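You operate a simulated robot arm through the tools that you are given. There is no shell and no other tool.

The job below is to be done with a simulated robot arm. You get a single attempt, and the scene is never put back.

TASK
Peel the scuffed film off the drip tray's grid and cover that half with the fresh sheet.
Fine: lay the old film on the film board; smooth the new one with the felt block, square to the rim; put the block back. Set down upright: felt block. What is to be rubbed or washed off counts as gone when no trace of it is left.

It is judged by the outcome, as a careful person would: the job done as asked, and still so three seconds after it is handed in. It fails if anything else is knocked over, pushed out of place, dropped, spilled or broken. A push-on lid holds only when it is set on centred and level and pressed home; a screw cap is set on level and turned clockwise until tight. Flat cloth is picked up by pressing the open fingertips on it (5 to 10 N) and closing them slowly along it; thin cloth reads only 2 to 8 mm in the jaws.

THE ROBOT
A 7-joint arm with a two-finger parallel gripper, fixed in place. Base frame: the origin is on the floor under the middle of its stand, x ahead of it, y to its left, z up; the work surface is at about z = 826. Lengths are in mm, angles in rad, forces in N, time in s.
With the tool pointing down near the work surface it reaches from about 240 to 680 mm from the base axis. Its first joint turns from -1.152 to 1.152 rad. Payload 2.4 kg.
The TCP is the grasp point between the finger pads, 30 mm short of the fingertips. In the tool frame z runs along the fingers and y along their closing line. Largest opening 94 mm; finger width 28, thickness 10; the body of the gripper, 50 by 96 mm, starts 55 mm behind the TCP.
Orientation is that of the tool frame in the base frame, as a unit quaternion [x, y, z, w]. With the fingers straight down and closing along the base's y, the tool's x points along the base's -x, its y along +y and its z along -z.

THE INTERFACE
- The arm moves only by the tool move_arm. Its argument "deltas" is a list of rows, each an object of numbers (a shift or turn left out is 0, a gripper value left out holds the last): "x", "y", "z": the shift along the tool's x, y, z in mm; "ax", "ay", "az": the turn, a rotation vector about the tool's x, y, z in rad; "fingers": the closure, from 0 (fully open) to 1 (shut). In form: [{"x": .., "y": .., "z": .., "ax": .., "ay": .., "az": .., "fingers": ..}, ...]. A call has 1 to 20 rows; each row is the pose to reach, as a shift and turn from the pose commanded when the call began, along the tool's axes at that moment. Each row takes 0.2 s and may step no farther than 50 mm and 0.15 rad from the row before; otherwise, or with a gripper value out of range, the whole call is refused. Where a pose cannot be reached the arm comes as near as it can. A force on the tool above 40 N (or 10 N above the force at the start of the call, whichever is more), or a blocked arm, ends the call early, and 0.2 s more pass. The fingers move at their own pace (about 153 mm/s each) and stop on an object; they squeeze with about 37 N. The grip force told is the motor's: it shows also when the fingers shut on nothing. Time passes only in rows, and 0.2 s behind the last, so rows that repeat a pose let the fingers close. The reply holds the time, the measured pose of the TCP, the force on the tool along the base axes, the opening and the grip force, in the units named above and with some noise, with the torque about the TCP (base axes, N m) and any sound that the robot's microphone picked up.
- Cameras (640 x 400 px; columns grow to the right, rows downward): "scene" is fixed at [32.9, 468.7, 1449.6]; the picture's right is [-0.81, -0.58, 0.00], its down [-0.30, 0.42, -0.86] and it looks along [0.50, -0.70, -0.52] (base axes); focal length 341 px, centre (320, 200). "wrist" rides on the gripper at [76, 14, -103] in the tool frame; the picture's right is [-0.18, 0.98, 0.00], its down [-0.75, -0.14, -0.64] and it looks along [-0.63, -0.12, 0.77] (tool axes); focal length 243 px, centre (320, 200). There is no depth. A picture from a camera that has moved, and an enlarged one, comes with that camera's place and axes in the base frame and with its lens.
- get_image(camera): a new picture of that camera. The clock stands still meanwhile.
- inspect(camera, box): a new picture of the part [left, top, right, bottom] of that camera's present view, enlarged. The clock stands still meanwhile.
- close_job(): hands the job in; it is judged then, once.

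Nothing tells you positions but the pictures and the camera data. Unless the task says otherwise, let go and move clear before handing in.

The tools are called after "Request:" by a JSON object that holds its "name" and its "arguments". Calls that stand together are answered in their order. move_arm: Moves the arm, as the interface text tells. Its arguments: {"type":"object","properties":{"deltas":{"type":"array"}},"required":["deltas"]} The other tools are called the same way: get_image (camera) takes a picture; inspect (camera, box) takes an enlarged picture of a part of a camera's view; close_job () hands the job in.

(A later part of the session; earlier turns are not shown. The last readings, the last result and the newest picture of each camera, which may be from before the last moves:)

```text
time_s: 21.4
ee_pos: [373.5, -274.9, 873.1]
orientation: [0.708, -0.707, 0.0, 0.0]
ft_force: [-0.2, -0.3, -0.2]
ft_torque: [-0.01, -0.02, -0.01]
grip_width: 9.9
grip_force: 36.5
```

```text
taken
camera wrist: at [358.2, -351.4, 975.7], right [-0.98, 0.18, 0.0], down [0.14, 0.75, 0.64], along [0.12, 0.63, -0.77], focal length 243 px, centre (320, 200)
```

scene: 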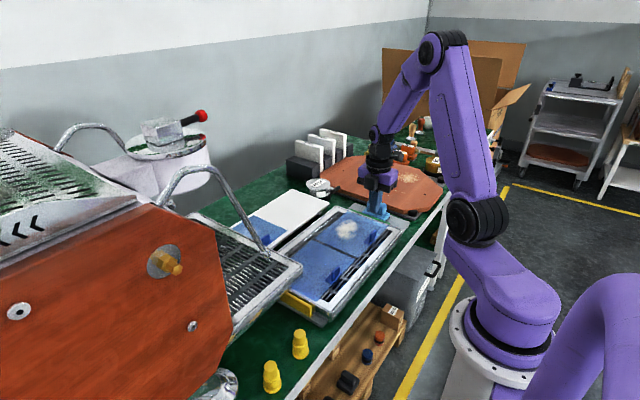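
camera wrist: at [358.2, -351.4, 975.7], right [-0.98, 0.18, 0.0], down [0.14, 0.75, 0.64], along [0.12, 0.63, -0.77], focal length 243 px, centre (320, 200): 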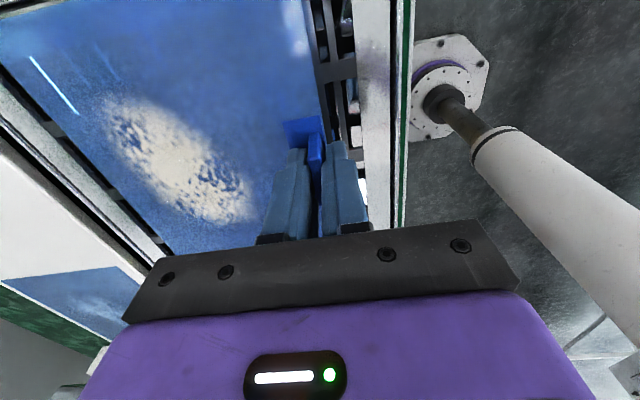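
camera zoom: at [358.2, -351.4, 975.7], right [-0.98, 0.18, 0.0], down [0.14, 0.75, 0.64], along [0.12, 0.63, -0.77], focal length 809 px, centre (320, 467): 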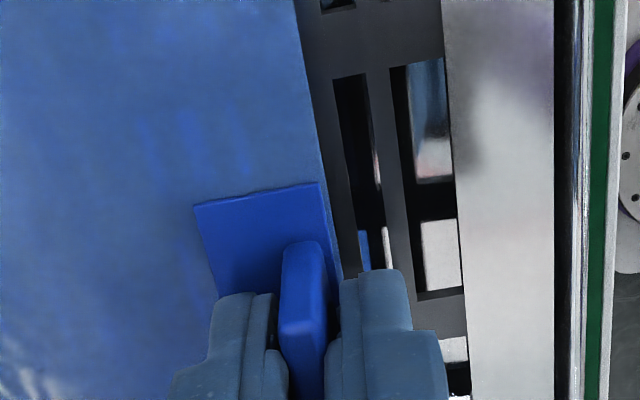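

The film lifts flat and the fin hasn't moved between the pads. I'll keep lifting gently in small stages.

Request:
{"name": "move_arm", "arguments": {"deltas": [{"z": -1}, {"z": -2}, {"z": -3.5}, {"z": -5}, {"z": -6.5}, {"z": -8}, {"z": -9.5}, {"z": -11}, {"z": -12.5}, {"z": -14}, {"z": -15.5}, {"z": -17}, {"z": -18.5}, {"z": -20}, {"z": -20}]}}

Request:
{"name": "inspect", "arguments": {"camera": "scene", "box": [300, 170, 412, 255]}}

Request:
{"name": "inspect", "arguments": {"camera": "wrist", "box": [240, 60, 400, 180]}}

```text
time_s: 24.6
ee_pos: [372.5, -275.1, 894.5]
orientation: [0.707, -0.707, -0.001, 0.0]
ft_force: [-0.2, -0.2, -0.1]
ft_torque: [-0.01, 0.02, 0.0]
grip_width: 10.2
grip_force: 37.4
```

```text
4.71 times, centred on (356, 212) of scene
camera zoom: at [32.9, 468.7, 1449.6], right [-0.81, -0.58, 0.0], down [-0.3, 0.42, -0.86], along [0.5, -0.7, -0.52], focal length 1606 px, centre (151, 141)
```

zoom: 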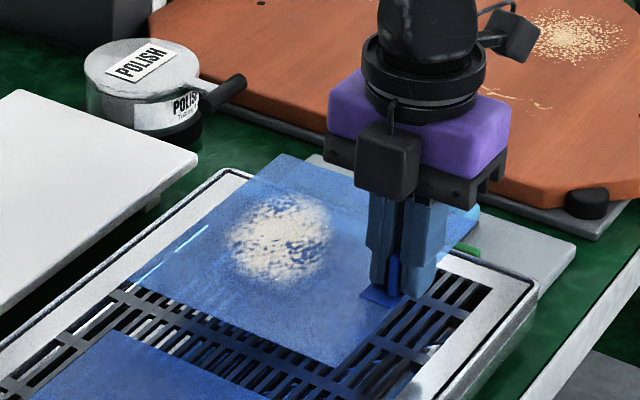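

```text
3.33 times, centred on (320, 120) of wrist
camera zoom: at [358.1, -351.9, 996.0], right [-0.98, 0.18, 0.0], down [0.14, 0.75, 0.64], along [0.12, 0.63, -0.77], focal length 809 px, centre (320, 467)
```

zoom: 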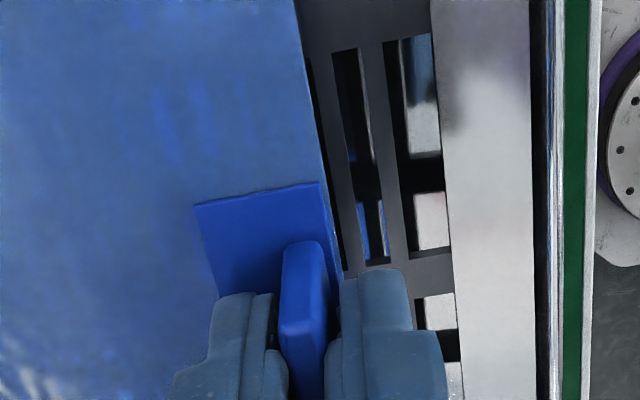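

The hold is steady (10.2 mm, 37 N) and the film is level about 35 mm above the grid. I'll rise a little more and then carry it slowly in +x toward the empty part of the film board.

Request:
{"name": "move_arm", "arguments": {"deltas": [{"z": -1.5}, {"z": -3}, {"z": -5}, {"z": -7}, {"z": -9}, {"z": -11}, {"z": -13}, {"z": -15}, {"y": -1, "z": -16}, {"y": -2.5, "z": -16}, {"y": -4.5, "z": -16}, {"y": -7, "z": -16}, {"y": -10, "z": -16}, {"y": -13, "z": -16}, {"y": -16, "z": -16}, {"y": -19, "z": -16}, {"y": -22, "z": -16}, {"y": -25, "z": -16}, {"y": -27, "z": -16}, {"y": -28, "z": -16}]}}

Request:
{"name": "inspect", "arguments": {"camera": "scene", "box": [290, 160, 412, 255]}}

```text
time_s: 28.8
ee_pos: [402.2, -276.7, 908.6]
orientation: [0.707, -0.707, 0.0, 0.001]
ft_force: [-0.2, -1.0, -0.3]
ft_torque: [0.03, 0.02, 0.01]
grip_width: 9.9
grip_force: 36.8
```

```text
4.21 times, centred on (351, 208) of scene
camera zoom: at [32.9, 468.7, 1449.6], right [-0.81, -0.58, 0.0], down [-0.3, 0.42, -0.86], along [0.5, -0.7, -0.52], focal length 1437 px, centre (190, 168)
```

zoom: 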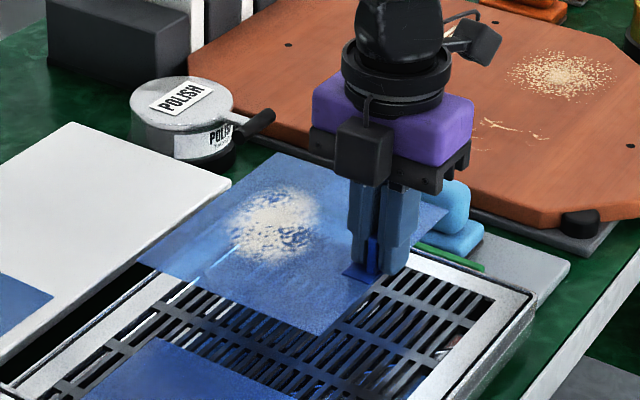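

The film is carried steadily and level. I'll continue in +x at a gentle pace.

Request:
{"name": "move_arm", "arguments": {"deltas": [{"y": -1}, {"y": -3}, {"y": -6}, {"y": -10}, {"y": -14}, {"y": -18}, {"y": -22}, {"y": -26}, {"y": -30}, {"y": -34}, {"y": -38}, {"y": -42}, {"y": -46}, {"y": -50}, {"y": -54}, {"y": -58}, {"y": -62}, {"y": -65}, {"y": -67}, {"y": -68}]}}

Request:
{"name": "move_arm", "arguments": {"deltas": [{"y": -1}, {"y": -3}, {"y": -6}, {"y": -10}, {"y": -14}, {"y": -18}, {"y": -22}, {"y": -26}, {"y": -30}, {"y": -34}, {"y": -38}, {"y": -42}, {"y": -46}, {"y": -50}, {"y": -54}, {"y": -58}, {"y": -62}, {"y": -65}, {"y": -67}, {"y": -68}]}}

Request:
{"name": "inspect", "arguments": {"camera": "scene", "box": [250, 140, 410, 255]}}

Request:
{"name": "get_image", "arguments": {"camera": "wrist"}}

```text
time_s: 33.0
ee_pos: [469.3, -275.3, 909.3]
orientation: [-0.707, 0.707, 0.001, 0.001]
ft_force: [-1.2, -0.4, -0.5]
ft_torque: [0.0, 0.0, 0.01]
grip_width: 10.1
grip_force: 37.1
```

```text
time_s: 37.2
ee_pos: [537.2, -275.0, 908.9]
orientation: [0.707, -0.707, 0.0, 0.0]
ft_force: [0.5, -0.7, -0.5]
ft_torque: [-0.02, 0.01, 0.0]
grip_width: 9.7
grip_force: 37.1
```

```text
3.48 times, centred on (330, 198) of scene
camera zoom: at [32.9, 468.7, 1449.6], right [-0.81, -0.58, 0.0], down [-0.3, 0.42, -0.86], along [0.5, -0.7, -0.52], focal length 1187 px, centre (285, 209)
```

zoom: 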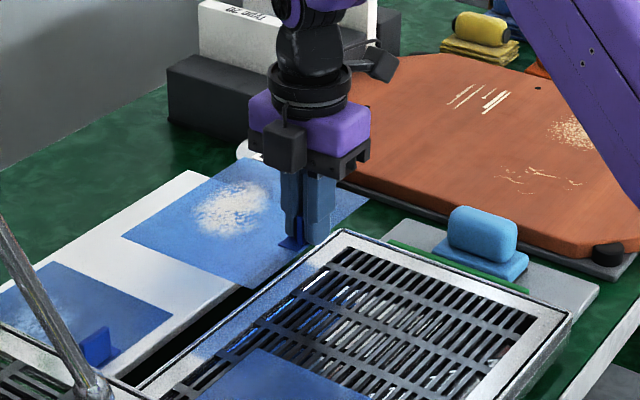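

```text
taken
camera wrist: at [522.9, -351.5, 1011.9], right [-0.98, 0.18, 0.0], down [0.14, 0.75, 0.64], along [0.12, 0.63, -0.77], focal length 243 px, centre (320, 200)
```

wrist: 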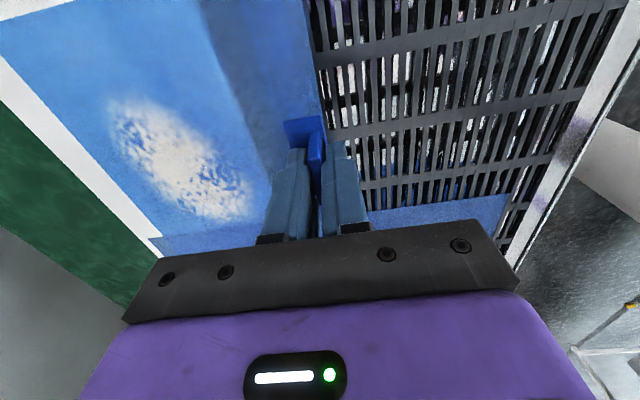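

The film is nearly over the board's free half, and the hold is good. I'll go the last stretch in +x and check alignment before lowering.

Request:
{"name": "move_arm", "arguments": {"deltas": [{"y": -1}, {"y": -3}, {"y": -6}, {"y": -10}, {"y": -14}, {"y": -18}, {"y": -22}, {"y": -26}, {"y": -30}, {"y": -34}, {"y": -38}, {"y": -42}, {"y": -46}, {"y": -50}, {"y": -54}, {"y": -58}, {"y": -62}, {"y": -66}, {"y": -69}, {"y": -71}]}}

Request:
{"name": "inspect", "arguments": {"camera": "scene", "box": [220, 140, 360, 250]}}

Request:
{"name": "get_image", "arguments": {"camera": "wrist"}}

Request:
{"name": "inspect", "arguments": {"camera": "wrist", "box": [0, 0, 340, 250]}}

```text
time_s: 41.4
ee_pos: [609.3, -276.2, 908.9]
orientation: [0.707, -0.707, 0.0, 0.0]
ft_force: [0.7, -0.1, 0.1]
ft_torque: [0.03, -0.02, 0.01]
grip_width: 10.2
grip_force: 36.6
```

```text
3.64 times, centred on (290, 195) of scene
camera zoom: at [32.9, 468.7, 1449.6], right [-0.81, -0.58, 0.0], down [-0.3, 0.42, -0.86], along [0.5, -0.7, -0.52], focal length 1241 px, centre (429, 218)
```

zoom: 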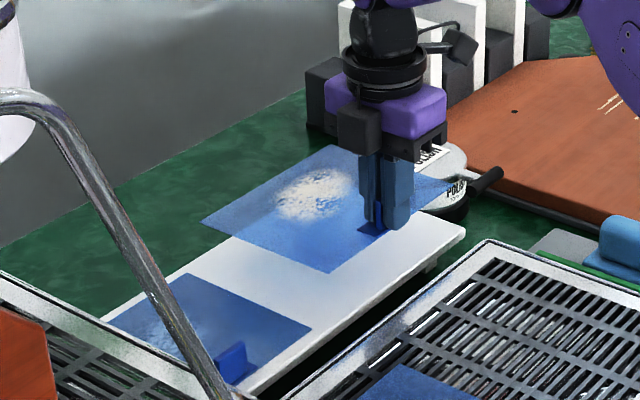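

```text
taken
camera wrist: at [593.4, -352.4, 1012.2], right [-0.98, 0.18, 0.0], down [0.14, 0.75, 0.64], along [0.12, 0.63, -0.77], focal length 243 px, centre (320, 200)
```

wrist: 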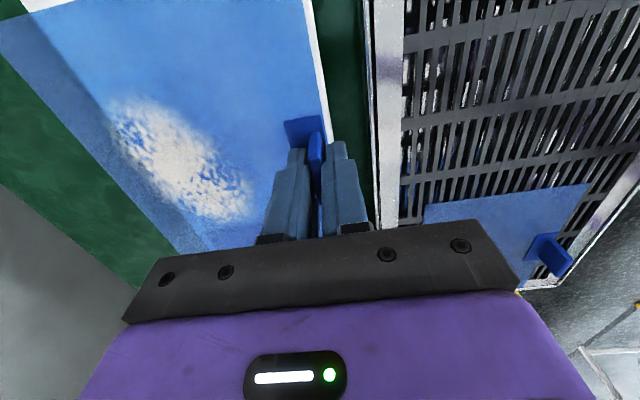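

```text
1.60 times, centred on (170, 125) of wrist
camera zoom: at [593.4, -352.4, 1012.2], right [-0.98, 0.18, 0.0], down [0.14, 0.75, 0.64], along [0.12, 0.63, -0.77], focal length 388 px, centre (560, 320)
```

zoom: 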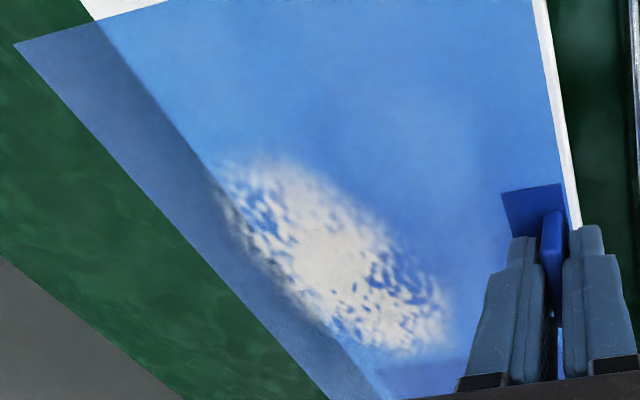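

Through the translucent film I can see the board edges: board spans x ≈ 599–772, and the film x ≈ 602–752. I'll shift 4 mm farther in, then lower slowly toward the board.

Request:
{"name": "move_arm", "arguments": {"deltas": [{"y": -1, "z": 1}, {"y": -2.5, "z": 3}, {"y": -4, "z": 6}, {"y": -4, "z": 9}, {"y": -4, "z": 12}, {"y": -4, "z": 15}, {"y": -4, "z": 18}, {"y": -4, "z": 21}, {"y": -4, "z": 24}, {"y": -4, "z": 27}, {"y": -4, "z": 30}, {"y": -4, "z": 33}, {"y": -4, "z": 36}, {"y": -4, "z": 39}, {"y": -4, "z": 42}, {"y": -4, "z": 44}, {"y": -4, "z": 45}]}}

Request:
{"name": "inspect", "arguments": {"camera": "scene", "box": [220, 140, 360, 250]}}

Request:
{"name": "inspect", "arguments": {"camera": "wrist", "box": [0, 0, 340, 250]}}

```text
time_s: 45.0
ee_pos: [612.5, -275.6, 864.1]
orientation: [0.708, -0.706, 0.0, 0.0]
ft_force: [0.4, 0.6, -0.3]
ft_torque: [-0.03, 0.0, -0.02]
grip_width: 10.1
grip_force: 36.7
```

```text
3.64 times, centred on (290, 195) of scene
camera zoom: at [32.9, 468.7, 1449.6], right [-0.81, -0.58, 0.0], down [-0.3, 0.42, -0.86], along [0.5, -0.7, -0.52], focal length 1241 px, centre (429, 218)
```

zoom: 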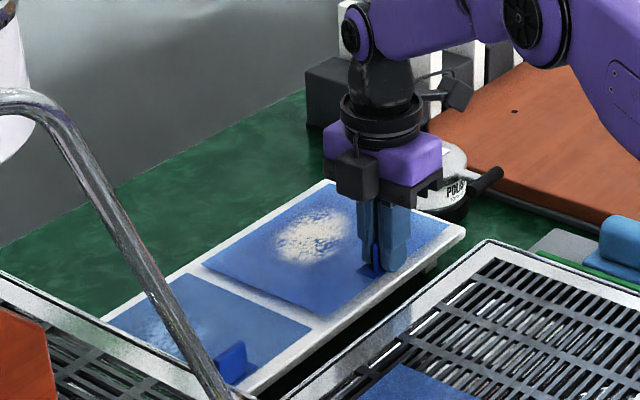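

```text
1.60 times, centred on (170, 125) of wrist
camera zoom: at [597.7, -352.5, 966.6], right [-0.98, 0.18, 0.0], down [0.14, 0.75, 0.64], along [0.12, 0.63, -0.77], focal length 388 px, centre (560, 320)
```

zoom: 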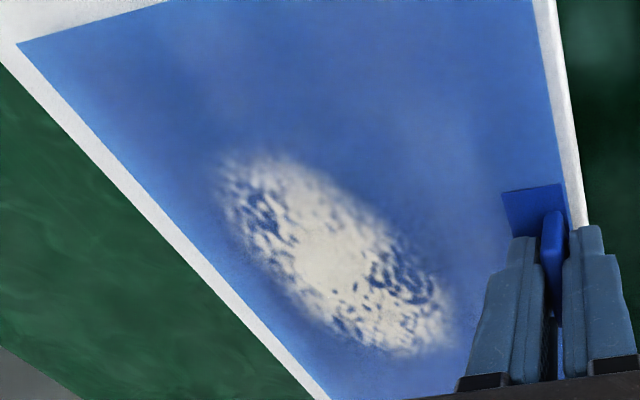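

The film is centred on the free half of the board with margins all round, roughly 10 mm above it. I'll lower 1 mm at a time and watch for contact.

Request:
{"name": "move_arm", "arguments": {"deltas": [{"z": 1}, {"z": 2}, {"z": 3}, {"z": 4}, {"z": 5}, {"z": 6}, {"z": 7}, {"z": 7}]}}

Request:
{"name": "inspect", "arguments": {"camera": "scene", "box": [260, 180, 350, 250]}}

```text
time_s: 46.8
ee_pos: [613.3, -276.5, 857.4]
orientation: [-0.707, 0.707, 0.001, 0.0]
ft_force: [0.2, -0.6, 0.3]
ft_torque: [-0.02, 0.04, 0.02]
grip_width: 10.1
grip_force: 36.9
```

```text
5.71 times, centred on (305, 215) of scene
camera zoom: at [32.9, 468.7, 1449.6], right [-0.81, -0.58, 0.0], down [-0.3, 0.42, -0.86], along [0.5, -0.7, -0.52], focal length 1950 px, centre (406, 114)
```

zoom: 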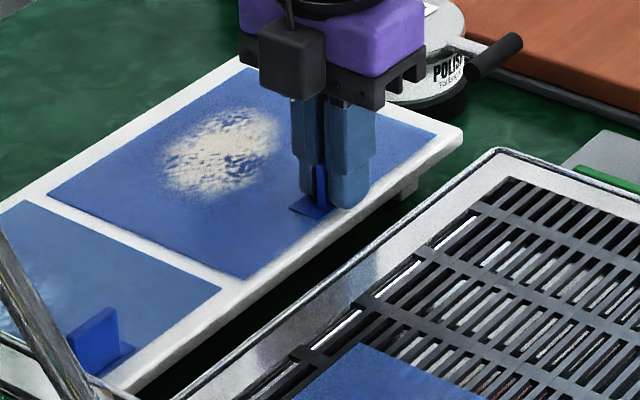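

Still no contact force; a couple of millimetres remain. I'll keep lowering in half-millimetre steps.

Request:
{"name": "move_arm", "arguments": {"deltas": [{"z": 0.6}, {"z": 1.2}, {"z": 1.8}, {"z": 2.4}, {"z": 2.4}]}}

```text
time_s: 48.0
ee_pos: [613.8, -276.3, 854.9]
orientation: [0.707, -0.707, 0.0, 0.0]
ft_force: [-1.0, -0.1, 0.0]
ft_torque: [-0.01, 0.03, -0.03]
grip_width: 10.0
grip_force: 37.3
```

Request:
{"name": "move_arm", "arguments": {"deltas": [{"z": 0.6}, {"z": 1.2}, {"z": 1.8}, {"z": 2.4}, {"z": 2.4}]}}

Request:
{"name": "inspect", "arguments": {"camera": "scene", "box": [260, 180, 350, 250]}}

Request:
{"name": "inspect", "arguments": {"camera": "wrist", "box": [0, 0, 340, 250]}}

```text
time_s: 49.2
ee_pos: [614.0, -276.8, 853.8]
orientation: [0.707, -0.707, 0.002, -0.001]
ft_force: [-3.8, 2.6, 24.7]
ft_torque: [0.43, -0.01, 0.03]
grip_width: 10.1
grip_force: 36.8
```

```text
5.71 times, centred on (305, 215) of scene
camera zoom: at [32.4, 468.9, 1449.5], right [-0.81, -0.58, 0.0], down [-0.3, 0.42, -0.86], along [0.5, -0.7, -0.52], focal length 1950 px, centre (406, 114)
```

zoom: 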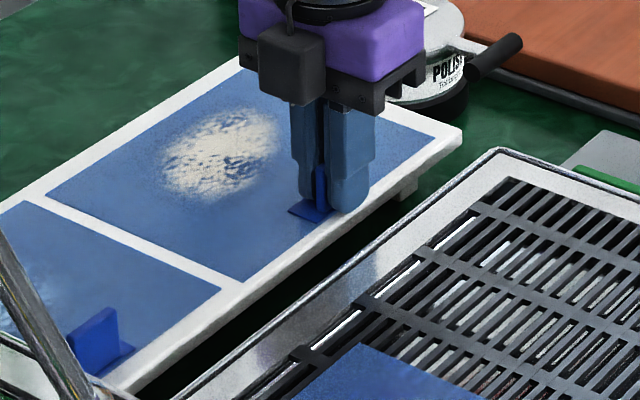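

```text
1.60 times, centred on (170, 125) of wrist
camera zoom: at [598.1, -351.8, 957.2], right [-0.98, 0.18, 0.0], down [0.14, 0.75, 0.64], along [0.12, 0.63, -0.77], focal length 388 px, centre (560, 320)
```

zoom: 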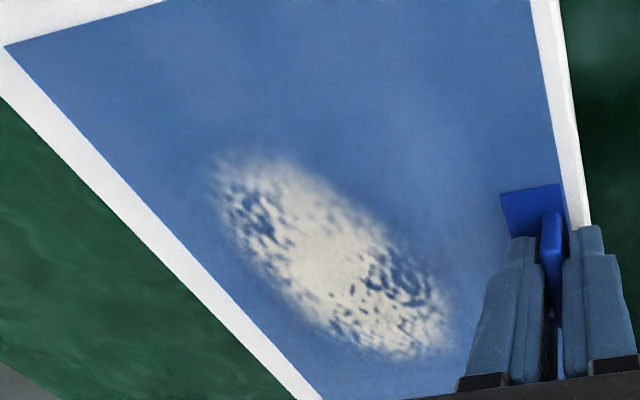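

The film is down flat on the board (contact 25 N). I'll ease the pressure, open the fingers a little, and rise straight up.

Request:
{"name": "move_arm", "arguments": {"deltas": [{"z": -0.7}, {"z": -1.4}, {"z": -1.4}]}}

Request:
{"name": "move_arm", "arguments": {"deltas": [{"fingers": 0.9}, {"fingers": 0.8}, {"fingers": 0.7}, {"fingers": 0.6}, {"fingers": 0.57}, {"fingers": 0.57}]}}

Request:
{"name": "inspect", "arguments": {"camera": "scene", "box": [260, 180, 350, 250]}}

```text
time_s: 50.0
ee_pos: [613.9, -275.3, 853.8]
orientation: [0.707, -0.707, 0.001, -0.001]
ft_force: [3.7, -1.3, 17.1]
ft_torque: [-0.22, -0.1, 0.01]
grip_width: 9.9
grip_force: 36.9
```

```text
time_s: 51.4
ee_pos: [611.7, -275.5, 853.9]
orientation: [0.708, -0.707, 0.001, -0.001]
ft_force: [-6.3, -2.5, 15.8]
ft_torque: [-0.06, -0.19, -0.08]
grip_width: 36.8
grip_force: 0.0
```

```text
5.71 times, centred on (305, 215) of scene
camera zoom: at [32.4, 468.8, 1449.6], right [-0.81, -0.58, 0.0], down [-0.3, 0.42, -0.86], along [0.5, -0.7, -0.52], focal length 1950 px, centre (406, 114)
```

zoom: 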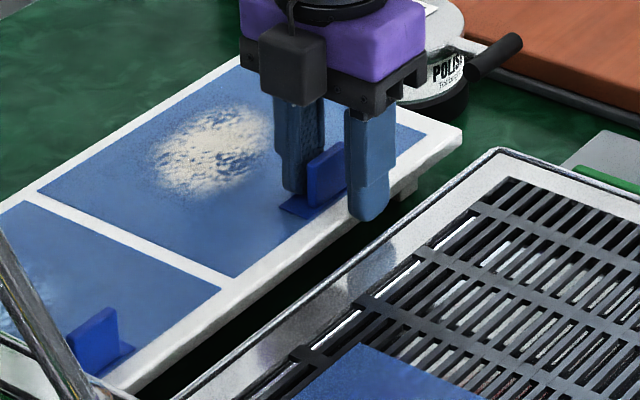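

The old film lies flat on the board (dragged only a few mm, still well within it). I'll rise straight up slowly, clear of the fin.

Request:
{"name": "move_arm", "arguments": {"deltas": [{"z": -1}, {"z": -2.5}, {"z": -5}, {"z": -10}, {"z": -16}, {"z": -23}, {"z": -31}, {"z": -40}, {"z": -50}, {"z": -60}, {"z": -70}, {"z": -70}]}}

Request:
{"name": "inspect", "arguments": {"camera": "scene", "box": [240, 170, 350, 250]}}

Request:
{"name": "get_image", "arguments": {"camera": "wrist"}}

```text
time_s: 54.0
ee_pos: [611.9, -275.6, 924.0]
orientation: [-0.707, 0.707, 0.0, -0.001]
ft_force: [0.1, -0.2, 0.1]
ft_torque: [-0.02, 0.02, -0.01]
grip_width: 40.4
grip_force: 0.0
```

```text
5.00 times, centred on (295, 210) of scene
camera zoom: at [32.9, 468.7, 1449.6], right [-0.81, -0.58, 0.0], down [-0.3, 0.42, -0.86], along [0.5, -0.7, -0.52], focal length 1706 px, centre (445, 150)
```

zoom: 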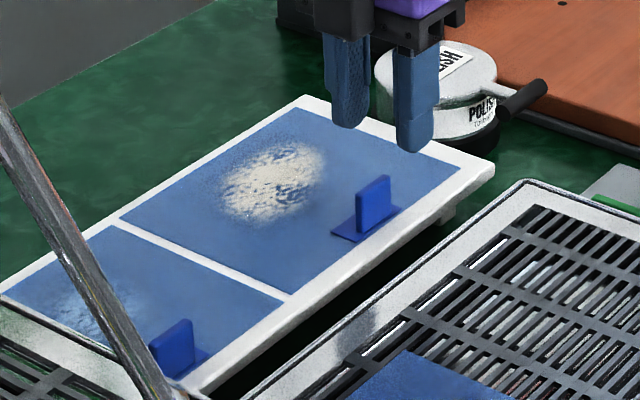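

```text
taken
camera wrist: at [597.2, -352.3, 1026.5], right [-0.98, 0.18, 0.0], down [0.14, 0.75, 0.64], along [0.12, 0.63, -0.77], focal length 243 px, centre (320, 200)
```

wrist: 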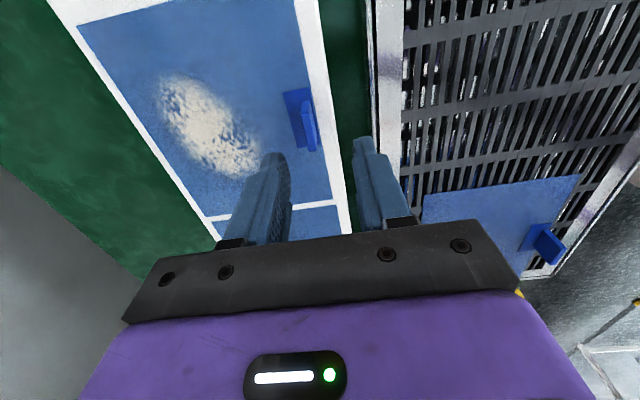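

The old film rests flat on the board, square, with its fin upright. Next is the fresh sheet, whose far (+y) end lies close to the espresso-machine tray, so I'll move over for a careful look before gripping.

Request:
{"name": "move_arm", "arguments": {"deltas": [{"x": -10, "z": -10, "fingers": 0.57}, {"x": -30, "z": -20}, {"x": -55, "z": -30}, {"x": -85, "z": -40}, {"x": -110, "z": -40}, {"x": -130, "z": -40}, {"x": -140, "z": -40}, {"x": -140, "z": -40}]}}

Request:
{"name": "get_image", "arguments": {"camera": "wrist"}}

Request:
{"name": "get_image", "arguments": {"camera": "scene"}}

Request:
{"name": "inspect", "arguments": {"camera": "wrist", "box": [80, 0, 400, 200]}}

```text
time_s: 55.8
ee_pos: [612.5, -135.4, 964.4]
orientation: [0.707, -0.707, 0.001, 0.0]
ft_force: [0.3, -0.7, 0.2]
ft_torque: [-0.02, 0.01, 0.03]
grip_width: 40.3
grip_force: 0.1
```

```text
taken
camera wrist: at [597.7, -211.8, 1066.7], right [-0.98, 0.18, 0.0], down [0.14, 0.75, 0.64], along [0.12, 0.63, -0.77], focal length 243 px, centre (320, 200)
```

wrist: 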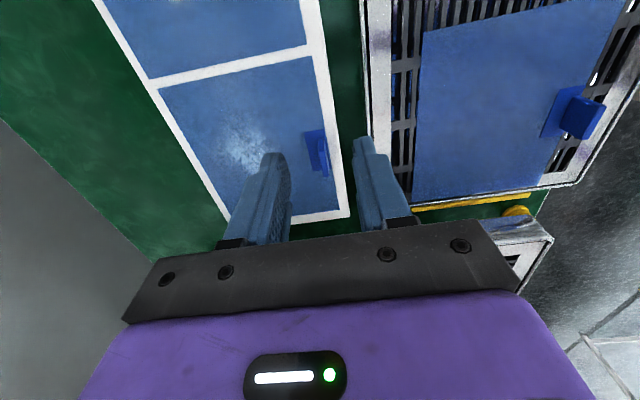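

```text
taken
```

scene: 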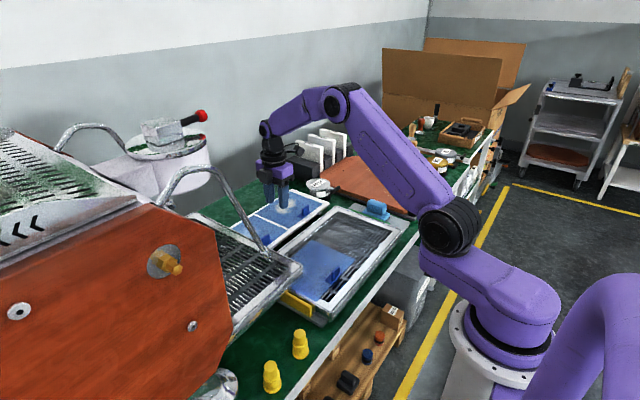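

```text
2.00 times, centred on (240, 100) of wrist
camera zoom: at [597.7, -211.8, 1066.7], right [-0.98, 0.18, 0.0], down [0.14, 0.75, 0.64], along [0.12, 0.63, -0.77], focal length 485 px, centre (480, 400)
```

zoom: 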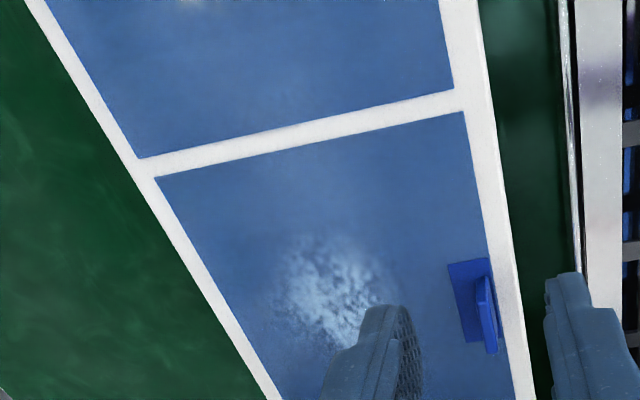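

The fresh sheet's fin is near (617, −80). I want to know how the machine's tray overhangs the board's +y end before lifting, so I'll zoom in there from both cameras.

Request:
{"name": "inspect", "arguments": {"camera": "wrist", "box": [280, 130, 600, 300]}}

Request:
{"name": "inspect", "arguments": {"camera": "scene", "box": [180, 180, 320, 310]}}

```text
2.00 times, centred on (440, 215) of wrist
camera zoom: at [597.7, -211.8, 1066.7], right [-0.98, 0.18, 0.0], down [0.14, 0.75, 0.64], along [0.12, 0.63, -0.77], focal length 485 px, centre (80, 170)
```

zoom: 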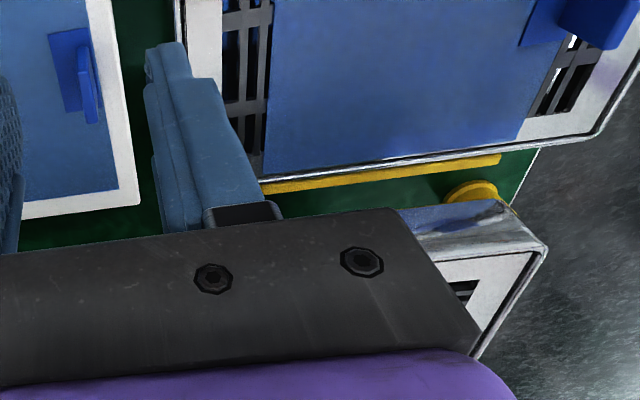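

```text
3.08 times, centred on (250, 245) of scene
camera zoom: at [32.9, 468.7, 1449.6], right [-0.81, -0.58, 0.0], down [-0.3, 0.42, -0.86], along [0.5, -0.7, -0.52], focal length 1050 px, centre (535, 62)
```

zoom: 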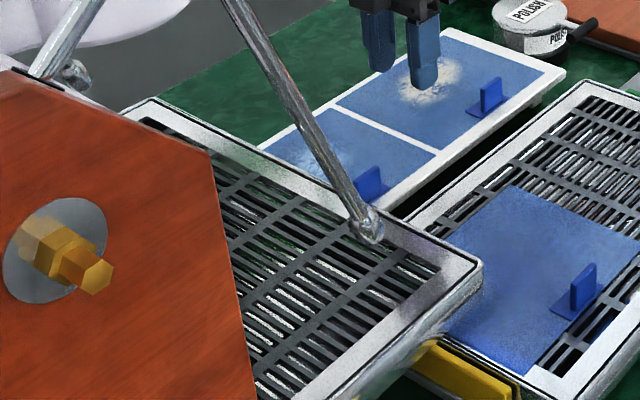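

The machine's tray overhangs at y ≥ 7 mm, z ≈ 877–912, so it covers the last few mm of the fresh sheet; I must lift only a little and then move −y before rising. Now I'll position above the fresh sheet's fin.

Request:
{"name": "move_arm", "arguments": {"deltas": [{"x": -10, "y": -2}, {"x": -25, "y": -5.8, "z": 10}, {"x": -40, "y": -5.8, "z": 25}, {"x": -50, "y": -5.8, "z": 40}, {"x": -55, "y": -5.8, "z": 55}, {"x": -55.3, "y": -5.8, "z": 65}, {"x": -55.3, "y": -5.8, "z": 69}, {"x": -55.3, "y": -5.8, "z": 69}]}}

Request:
{"name": "inspect", "arguments": {"camera": "wrist", "box": [240, 60, 400, 180]}}

Request:
{"name": "inspect", "arguments": {"camera": "scene", "box": [220, 160, 330, 260]}}

```text
time_s: 57.6
ee_pos: [619.0, -81.0, 893.7]
orientation: [0.707, -0.707, 0.0, 0.0]
ft_force: [-0.3, -0.3, -0.1]
ft_torque: [-0.02, -0.01, 0.01]
grip_width: 40.4
grip_force: 0.1
```

```text
3.33 times, centred on (320, 120) of wrist
camera zoom: at [603.9, -156.9, 996.8], right [-0.98, 0.18, 0.0], down [0.14, 0.75, 0.64], along [0.12, 0.63, -0.77], focal length 809 px, centre (320, 467)
```

zoom: 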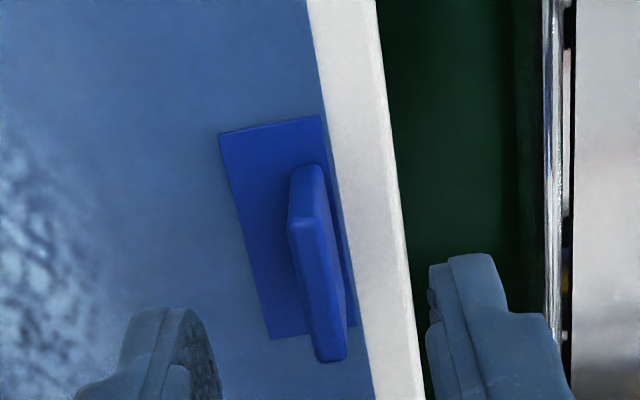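

```text
4.00 times, centred on (275, 210) of scene
camera zoom: at [32.9, 468.7, 1449.6], right [-0.81, -0.58, 0.0], down [-0.3, 0.42, -0.86], along [0.5, -0.7, -0.52], focal length 1365 px, centre (500, 160)
```

zoom: 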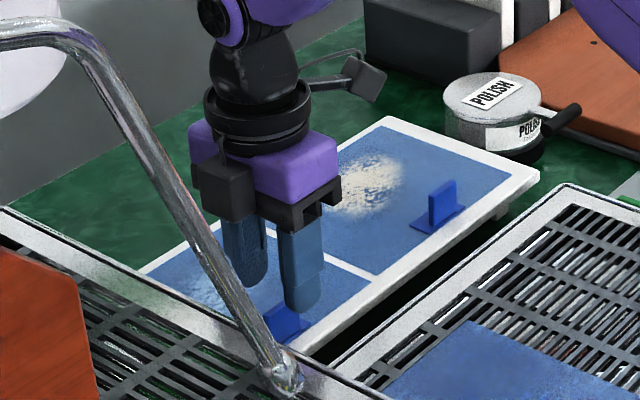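

The fingers are centred over the fin at (618, −81). I'll descend to just above the board surface and close.

Request:
{"name": "move_arm", "arguments": {"deltas": [{"z": 10}, {"z": 20}, {"z": 28}, {"z": 33}, {"z": 36}, {"z": 37.5}, {"z": 37.5}]}}

Request:
{"name": "move_arm", "arguments": {"deltas": [{"fingers": 0.7}, {"fingers": 0.8}, {"fingers": 0.86}, {"fingers": 0.92}, {"fingers": 1.0}, {"fingers": 1.0}, {"fingers": 1.0}, {"fingers": 1.0}]}}

Request:
{"name": "inspect", "arguments": {"camera": "wrist", "box": [240, 60, 400, 180]}}

Request:
{"name": "inspect", "arguments": {"camera": "scene", "box": [220, 160, 330, 260]}}

```text
time_s: 59.2
ee_pos: [619.8, -78.6, 857.3]
orientation: [0.707, -0.707, 0.0, 0.0]
ft_force: [0.7, 0.2, -0.3]
ft_torque: [-0.01, 0.01, -0.01]
grip_width: 40.5
grip_force: 0.1
```

```text
time_s: 61.0
ee_pos: [619.8, -81.0, 857.4]
orientation: [0.708, -0.707, -0.001, 0.0]
ft_force: [-1.1, 0.2, 0.7]
ft_torque: [0.01, 0.0, -0.01]
grip_width: 9.3
grip_force: 36.9
```

```text
3.33 times, centred on (320, 120) of wrist
camera zoom: at [604.0, -156.0, 959.6], right [-0.98, 0.18, 0.0], down [0.14, 0.75, 0.64], along [0.12, 0.63, -0.77], focal length 809 px, centre (320, 467)
```

zoom: 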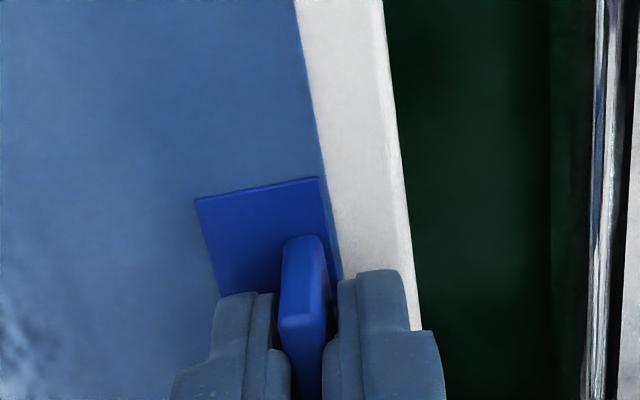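

```text
4.00 times, centred on (275, 210) of scene
camera zoom: at [32.9, 468.7, 1449.6], right [-0.81, -0.58, 0.0], down [-0.3, 0.42, -0.86], along [0.5, -0.7, -0.52], focal length 1365 px, centre (500, 160)
```

zoom: 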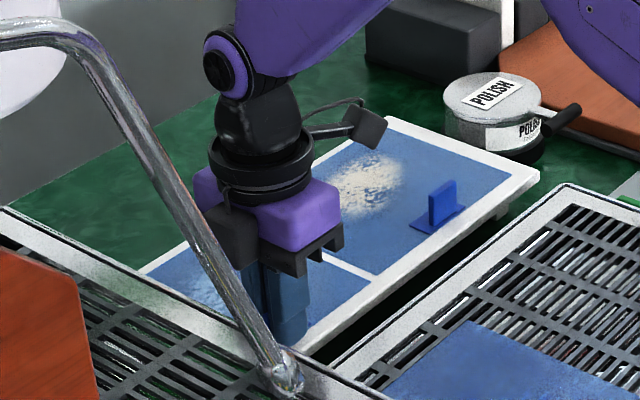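

The fin of the fresh sheet is held (9.3 mm, 37 N). I'll raise it slowly by about 12 mm only, staying under the overhang, and check.

Request:
{"name": "move_arm", "arguments": {"deltas": [{"z": -0.7}, {"z": -1.4}, {"z": -2.1}, {"z": -3}, {"z": -4}, {"z": -5}, {"z": -6}, {"z": -7}, {"z": -8}, {"z": -9}, {"z": -10}, {"z": -11}, {"z": -12}, {"z": -12}]}}

Request:
{"name": "inspect", "arguments": {"camera": "wrist", "box": [80, 0, 400, 200]}}

Request:
{"name": "inspect", "arguments": {"camera": "scene", "box": [220, 160, 330, 260]}}

```text
time_s: 64.0
ee_pos: [618.9, -80.9, 869.7]
orientation: [-0.707, 0.707, 0.0, 0.0]
ft_force: [-0.4, -0.6, 0.1]
ft_torque: [-0.01, 0.01, 0.03]
grip_width: 5.4
grip_force: 37.4
```

```text
2.00 times, centred on (240, 100) of wrist
camera zoom: at [603.6, -156.7, 971.8], right [-0.98, 0.18, 0.0], down [0.14, 0.75, 0.64], along [0.12, 0.63, -0.77], focal length 485 px, centre (480, 400)
```

zoom: 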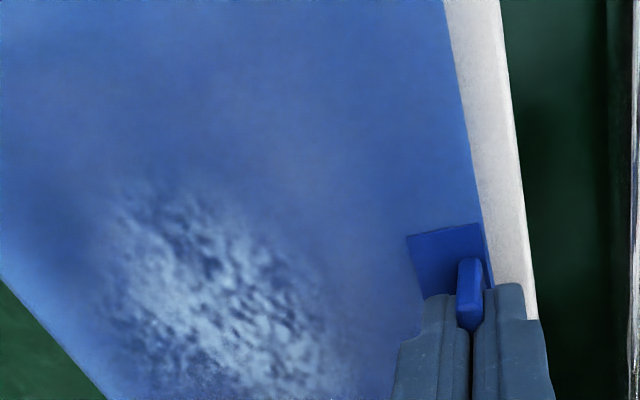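

```text
4.00 times, centred on (275, 210) of scene
camera zoom: at [32.9, 468.7, 1449.6], right [-0.81, -0.58, 0.0], down [-0.3, 0.42, -0.86], along [0.5, -0.7, -0.52], focal length 1365 px, centre (500, 160)
```

zoom: 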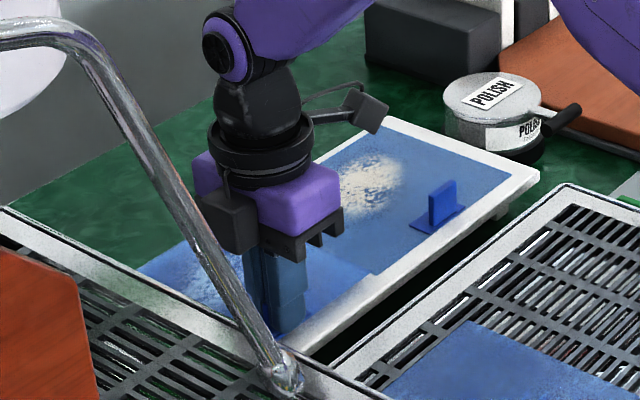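

The sheet has lifted, but the jaw reading dropped from 9.3 to 5.4 mm, which hints that the fin may be slipping. I'll look closely before doing anything else.

Request:
{"name": "inspect", "arguments": {"camera": "wrist", "box": [280, 100, 360, 160]}}

Request:
{"name": "inspect", "arguments": {"camera": "scene", "box": [270, 215, 310, 250]}}

Request:
{"name": "inspect", "arguments": {"camera": "wrist", "box": [240, 60, 400, 180]}}

```text
6.67 times, centred on (320, 130) of wrist
camera zoom: at [603.6, -156.7, 971.8], right [-0.98, 0.18, 0.0], down [0.14, 0.75, 0.64], along [0.12, 0.63, -0.77], focal length 1618 px, centre (320, 667)
```

zoom: 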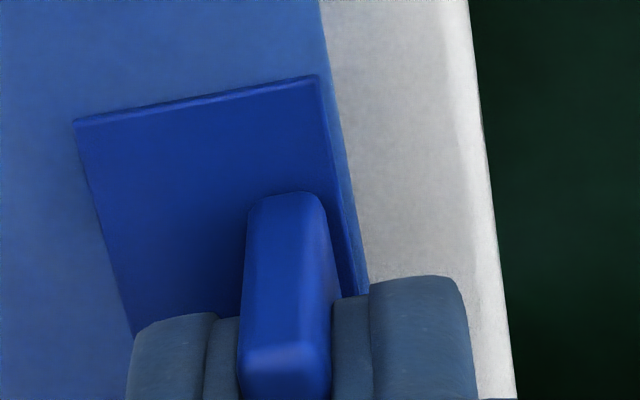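

```text
11.43 times, centred on (290, 232) of scene
camera zoom: at [32.9, 468.7, 1449.6], right [-0.81, -0.58, 0.0], down [-0.3, 0.42, -0.86], along [0.5, -0.7, -0.52], focal length 3900 px, centre (663, -171)
```

zoom: 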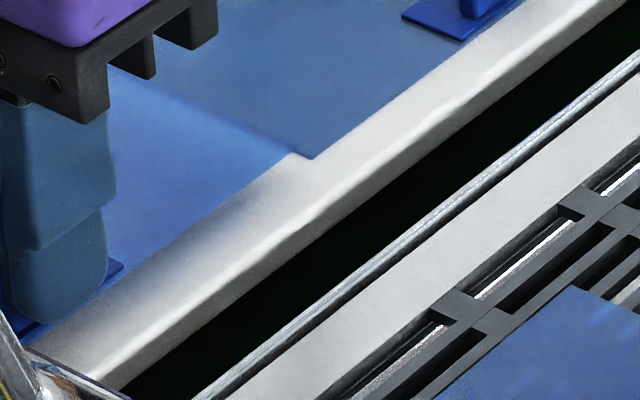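

```text
3.33 times, centred on (320, 120) of wrist
camera zoom: at [603.6, -156.7, 971.8], right [-0.98, 0.18, 0.0], down [0.14, 0.75, 0.64], along [0.12, 0.63, -0.77], focal length 809 px, centre (320, 467)
```

zoom: 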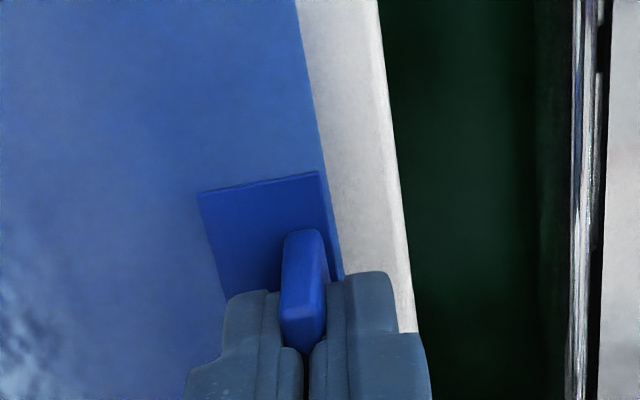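

Comparing pictures, the tab plate has sunk ~2–3 mm relative to the fingers and the jaws are closing in, so the fin is creeping out — this grip is too shallow. I'll set the sheet back down gently where it was and take a deeper grip, as worked for the old film.

Request:
{"name": "move_arm", "arguments": {"deltas": [{"z": 1}, {"z": 2}, {"z": 3}, {"z": 4}, {"z": 5}, {"z": 6}, {"z": 7}, {"z": 8}, {"z": 9}, {"z": 9.8}, {"z": 10.6}, {"z": 11.4}, {"z": 11.4}]}}

Request:
{"name": "inspect", "arguments": {"camera": "wrist", "box": [240, 60, 400, 180]}}

Request:
{"name": "inspect", "arguments": {"camera": "scene", "box": [220, 160, 330, 260]}}

```text
time_s: 66.8
ee_pos: [617.5, -81.1, 859.4]
orientation: [0.708, -0.707, 0.001, -0.002]
ft_force: [-4.3, 0.1, 17.1]
ft_torque: [0.06, -0.1, -0.15]
grip_width: 5.4
grip_force: 36.7
```

```text
3.33 times, centred on (320, 120) of wrist
camera zoom: at [603.6, -156.8, 961.8], right [-0.98, 0.18, 0.0], down [0.14, 0.75, 0.64], along [0.12, 0.63, -0.77], focal length 809 px, centre (320, 467)
```

zoom: 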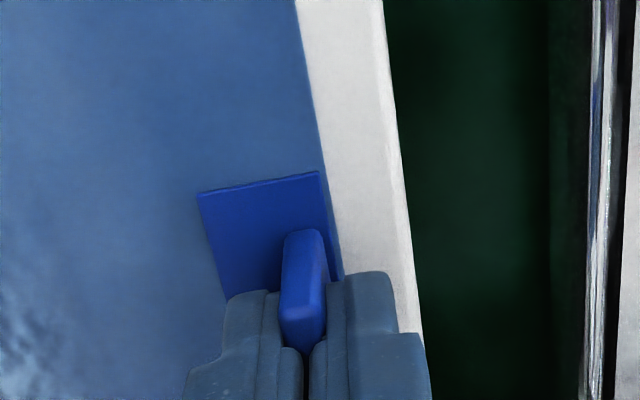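

```text
4.00 times, centred on (275, 210) of scene
camera zoom: at [32.5, 468.7, 1449.6], right [-0.81, -0.58, 0.0], down [-0.3, 0.42, -0.86], along [0.5, -0.7, -0.52], focal length 1365 px, centre (500, 160)
```

zoom: 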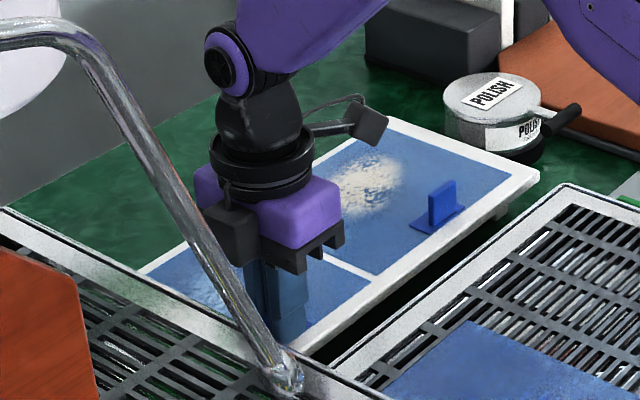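

The sheet is back on the board (17 N contact). I'll ease off, open, then press the tips down to the surface and regrip deeper.

Request:
{"name": "move_arm", "arguments": {"deltas": [{"z": -0.8}, {"z": -0.8}]}}

Request:
{"name": "move_arm", "arguments": {"deltas": [{"fingers": 0.9}, {"fingers": 0.8}, {"fingers": 0.7}, {"fingers": 0.6}, {"fingers": 0.6}]}}

Request:
{"name": "inspect", "arguments": {"camera": "wrist", "box": [240, 60, 400, 180]}}

```text
time_s: 67.4
ee_pos: [619.5, -80.6, 858.2]
orientation: [-0.707, 0.707, -0.001, 0.001]
ft_force: [-0.7, 0.8, 16.0]
ft_torque: [-0.02, -0.02, -0.02]
grip_width: 5.5
grip_force: 36.9
```

```text
time_s: 68.6
ee_pos: [618.2, -81.6, 857.9]
orientation: [-0.707, 0.707, 0.0, 0.0]
ft_force: [-0.1, -0.1, 0.6]
ft_torque: [0.02, -0.02, 0.01]
grip_width: 37.5
grip_force: 0.0
```

```text
3.33 times, centred on (320, 120) of wrist
camera zoom: at [603.6, -156.8, 960.9], right [-0.98, 0.18, 0.0], down [0.14, 0.75, 0.64], along [0.12, 0.63, -0.77], focal length 809 px, centre (320, 467)
```

zoom: 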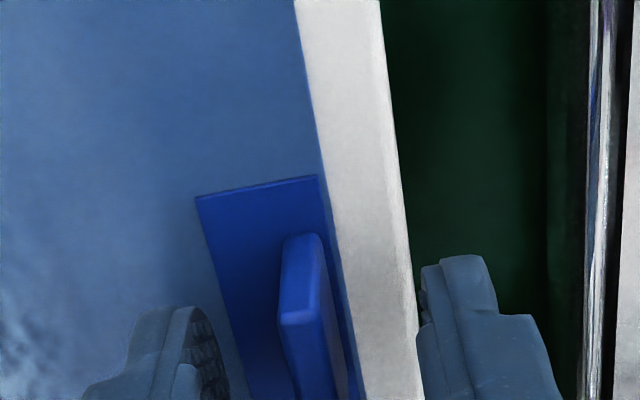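

The fin is still centred between the fingers. I'll go down to light contact with the sheet and close there.

Request:
{"name": "move_arm", "arguments": {"deltas": [{"z": 1}, {"z": 2}, {"z": 3}, {"z": 3.6}, {"z": 3.6}]}}

```text
time_s: 69.8
ee_pos: [618.5, -80.2, 854.4]
orientation: [0.707, -0.707, -0.001, 0.0]
ft_force: [0.2, -0.1, -0.3]
ft_torque: [0.0, -0.04, 0.02]
grip_width: 37.7
grip_force: 0.0
```

Request:
{"name": "move_arm", "arguments": {"deltas": [{"z": 0.5}, {"z": 1.0}, {"z": 1.5}, {"z": 1.5}]}}

```text
time_s: 70.8
ee_pos: [618.9, -80.8, 855.3]
orientation: [-0.707, 0.707, -0.001, 0.001]
ft_force: [0.7, 1.0, 5.5]
ft_torque: [-0.02, -0.12, 0.03]
grip_width: 37.9
grip_force: 0.6
```

Light contact (5.5 N). I'll press a touch more and close on the fin at its base.

Request:
{"name": "move_arm", "arguments": {"deltas": [{"z": 0.4}, {"z": 0.6, "fingers": 0.7}, {"z": 0.6, "fingers": 0.8}, {"z": 0.6, "fingers": 0.86}, {"z": 0.6, "fingers": 0.92}, {"z": 0.6, "fingers": 1.0}, {"z": 0.6, "fingers": 1.0}, {"z": 0.6, "fingers": 1.0}, {"z": 0.6, "fingers": 1.0}]}}

Request:
{"name": "inspect", "arguments": {"camera": "wrist", "box": [240, 60, 400, 180]}}

```text
time_s: 72.8
ee_pos: [618.2, -80.8, 853.3]
orientation: [0.708, -0.706, 0.001, 0.0]
ft_force: [-12.6, -1.0, 29.7]
ft_torque: [0.28, 0.09, 0.05]
grip_width: 10.3
grip_force: 37.0
```

```text
3.33 times, centred on (320, 120) of wrist
camera zoom: at [602.9, -156.8, 956.8], right [-0.98, 0.18, 0.0], down [0.14, 0.75, 0.64], along [0.12, 0.63, -0.77], focal length 809 px, centre (320, 467)
```

zoom: 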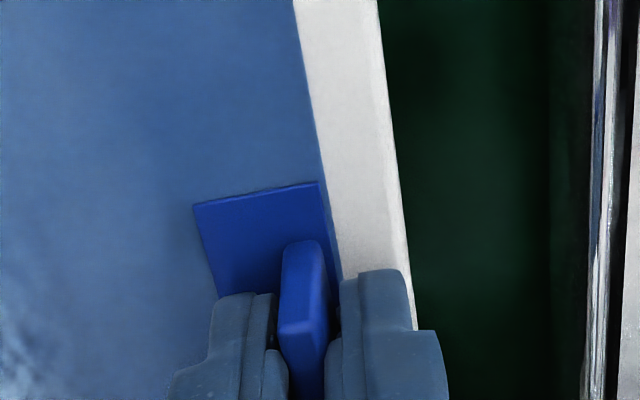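

Now the grip matches the good one (10.3 mm, deep on the fin). I'll lift slowly and check that the jaw reading stays near 10.

Request:
{"name": "move_arm", "arguments": {"deltas": [{"z": -0.7}, {"z": -1.4}, {"z": -2.1}, {"z": -3}, {"z": -4}, {"z": -5}, {"z": -6}, {"z": -7}, {"z": -8}, {"z": -9}, {"z": -10}, {"z": -11}, {"z": -12}, {"z": -13}, {"z": -14}, {"z": -14}]}}

Request:
{"name": "inspect", "arguments": {"camera": "wrist", "box": [240, 60, 400, 180]}}

Request:
{"name": "inspect", "arguments": {"camera": "scene", "box": [220, 160, 330, 260]}}

```text
time_s: 76.2
ee_pos: [618.0, -80.5, 867.7]
orientation: [-0.707, 0.708, 0.0, 0.0]
ft_force: [-0.6, 0.0, -0.2]
ft_torque: [-0.03, 0.03, 0.0]
grip_width: 9.9
grip_force: 37.0
```

```text
3.33 times, centred on (320, 120) of wrist
camera zoom: at [603.4, -156.7, 970.4], right [-0.98, 0.18, 0.0], down [0.14, 0.75, 0.64], along [0.12, 0.63, -0.77], focal length 809 px, centre (320, 467)
```

zoom: 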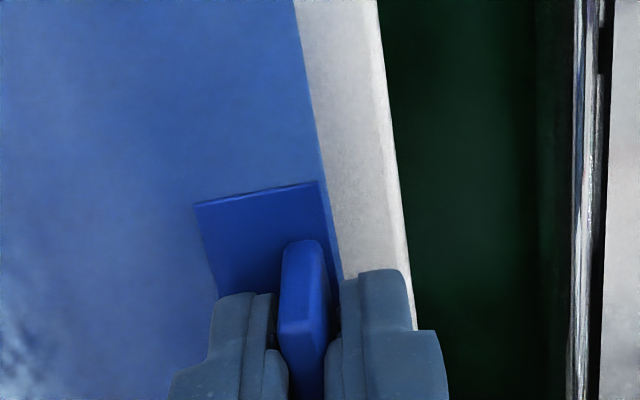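

```text
4.00 times, centred on (275, 210) of scene
camera zoom: at [32.9, 468.7, 1449.6], right [-0.81, -0.58, 0.0], down [-0.3, 0.42, -0.86], along [0.5, -0.7, -0.52], focal length 1365 px, centre (500, 160)
```

zoom: 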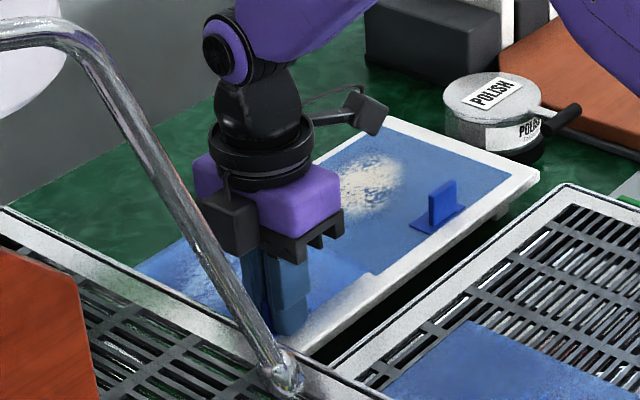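

The reading is steady at 9.9 mm. I'll slide −y out from under the overhang before rising any farther.

Request:
{"name": "move_arm", "arguments": {"deltas": [{"x": 1}, {"x": 2.5}, {"x": 4.5}, {"x": 7}, {"x": 9.5}, {"x": 12}, {"x": 14.5}, {"x": 17}, {"x": 19.5}, {"x": 22}, {"x": 24.5}, {"x": 27}, {"x": 29.5}, {"x": 32}, {"x": 34.5}, {"x": 37}, {"x": 39}, {"x": 40}]}}

Request:
{"name": "move_arm", "arguments": {"deltas": [{"z": -1}, {"z": -2.5}, {"z": -4.5}, {"z": -7}, {"z": -10}, {"z": -13}, {"z": -16}, {"z": -19}, {"z": -22}, {"z": -25}, {"z": -28}, {"z": -31}, {"z": -34}, {"z": -37}, {"z": -40}, {"z": -43}, {"z": -46}, {"z": -48}, {"z": -49}]}}

Request:
{"name": "inspect", "arguments": {"camera": "wrist", "box": [240, 60, 400, 180]}}

Request:
{"name": "inspect", "arguments": {"camera": "scene", "box": [220, 160, 380, 270]}}

```text
time_s: 80.0
ee_pos: [618.7, -119.9, 866.0]
orientation: [-0.707, 0.707, 0.0, 0.0]
ft_force: [0.3, -0.3, 0.2]
ft_torque: [-0.03, 0.07, -0.03]
grip_width: 9.7
grip_force: 37.5
```

```text
time_s: 84.0
ee_pos: [619.2, -120.4, 916.4]
orientation: [-0.707, 0.707, 0.001, 0.0]
ft_force: [-0.8, 0.0, 0.5]
ft_torque: [0.01, 0.03, 0.01]
grip_width: 10.2
grip_force: 37.6
```

```text
3.33 times, centred on (320, 120) of wrist
camera zoom: at [603.7, -196.5, 1019.0], right [-0.98, 0.18, 0.0], down [0.14, 0.75, 0.64], along [0.12, 0.63, -0.77], focal length 809 px, centre (320, 467)
```

zoom: 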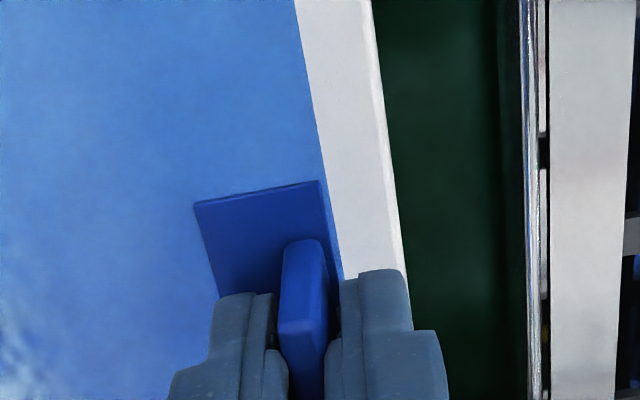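

```text
3.64 times, centred on (300, 215) of scene
camera zoom: at [32.9, 468.7, 1449.6], right [-0.81, -0.58, 0.0], down [-0.3, 0.42, -0.86], along [0.5, -0.7, -0.52], focal length 1241 px, centre (393, 146)
```

zoom: 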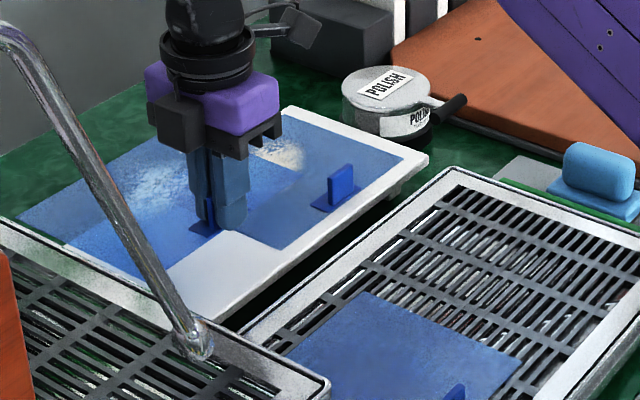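

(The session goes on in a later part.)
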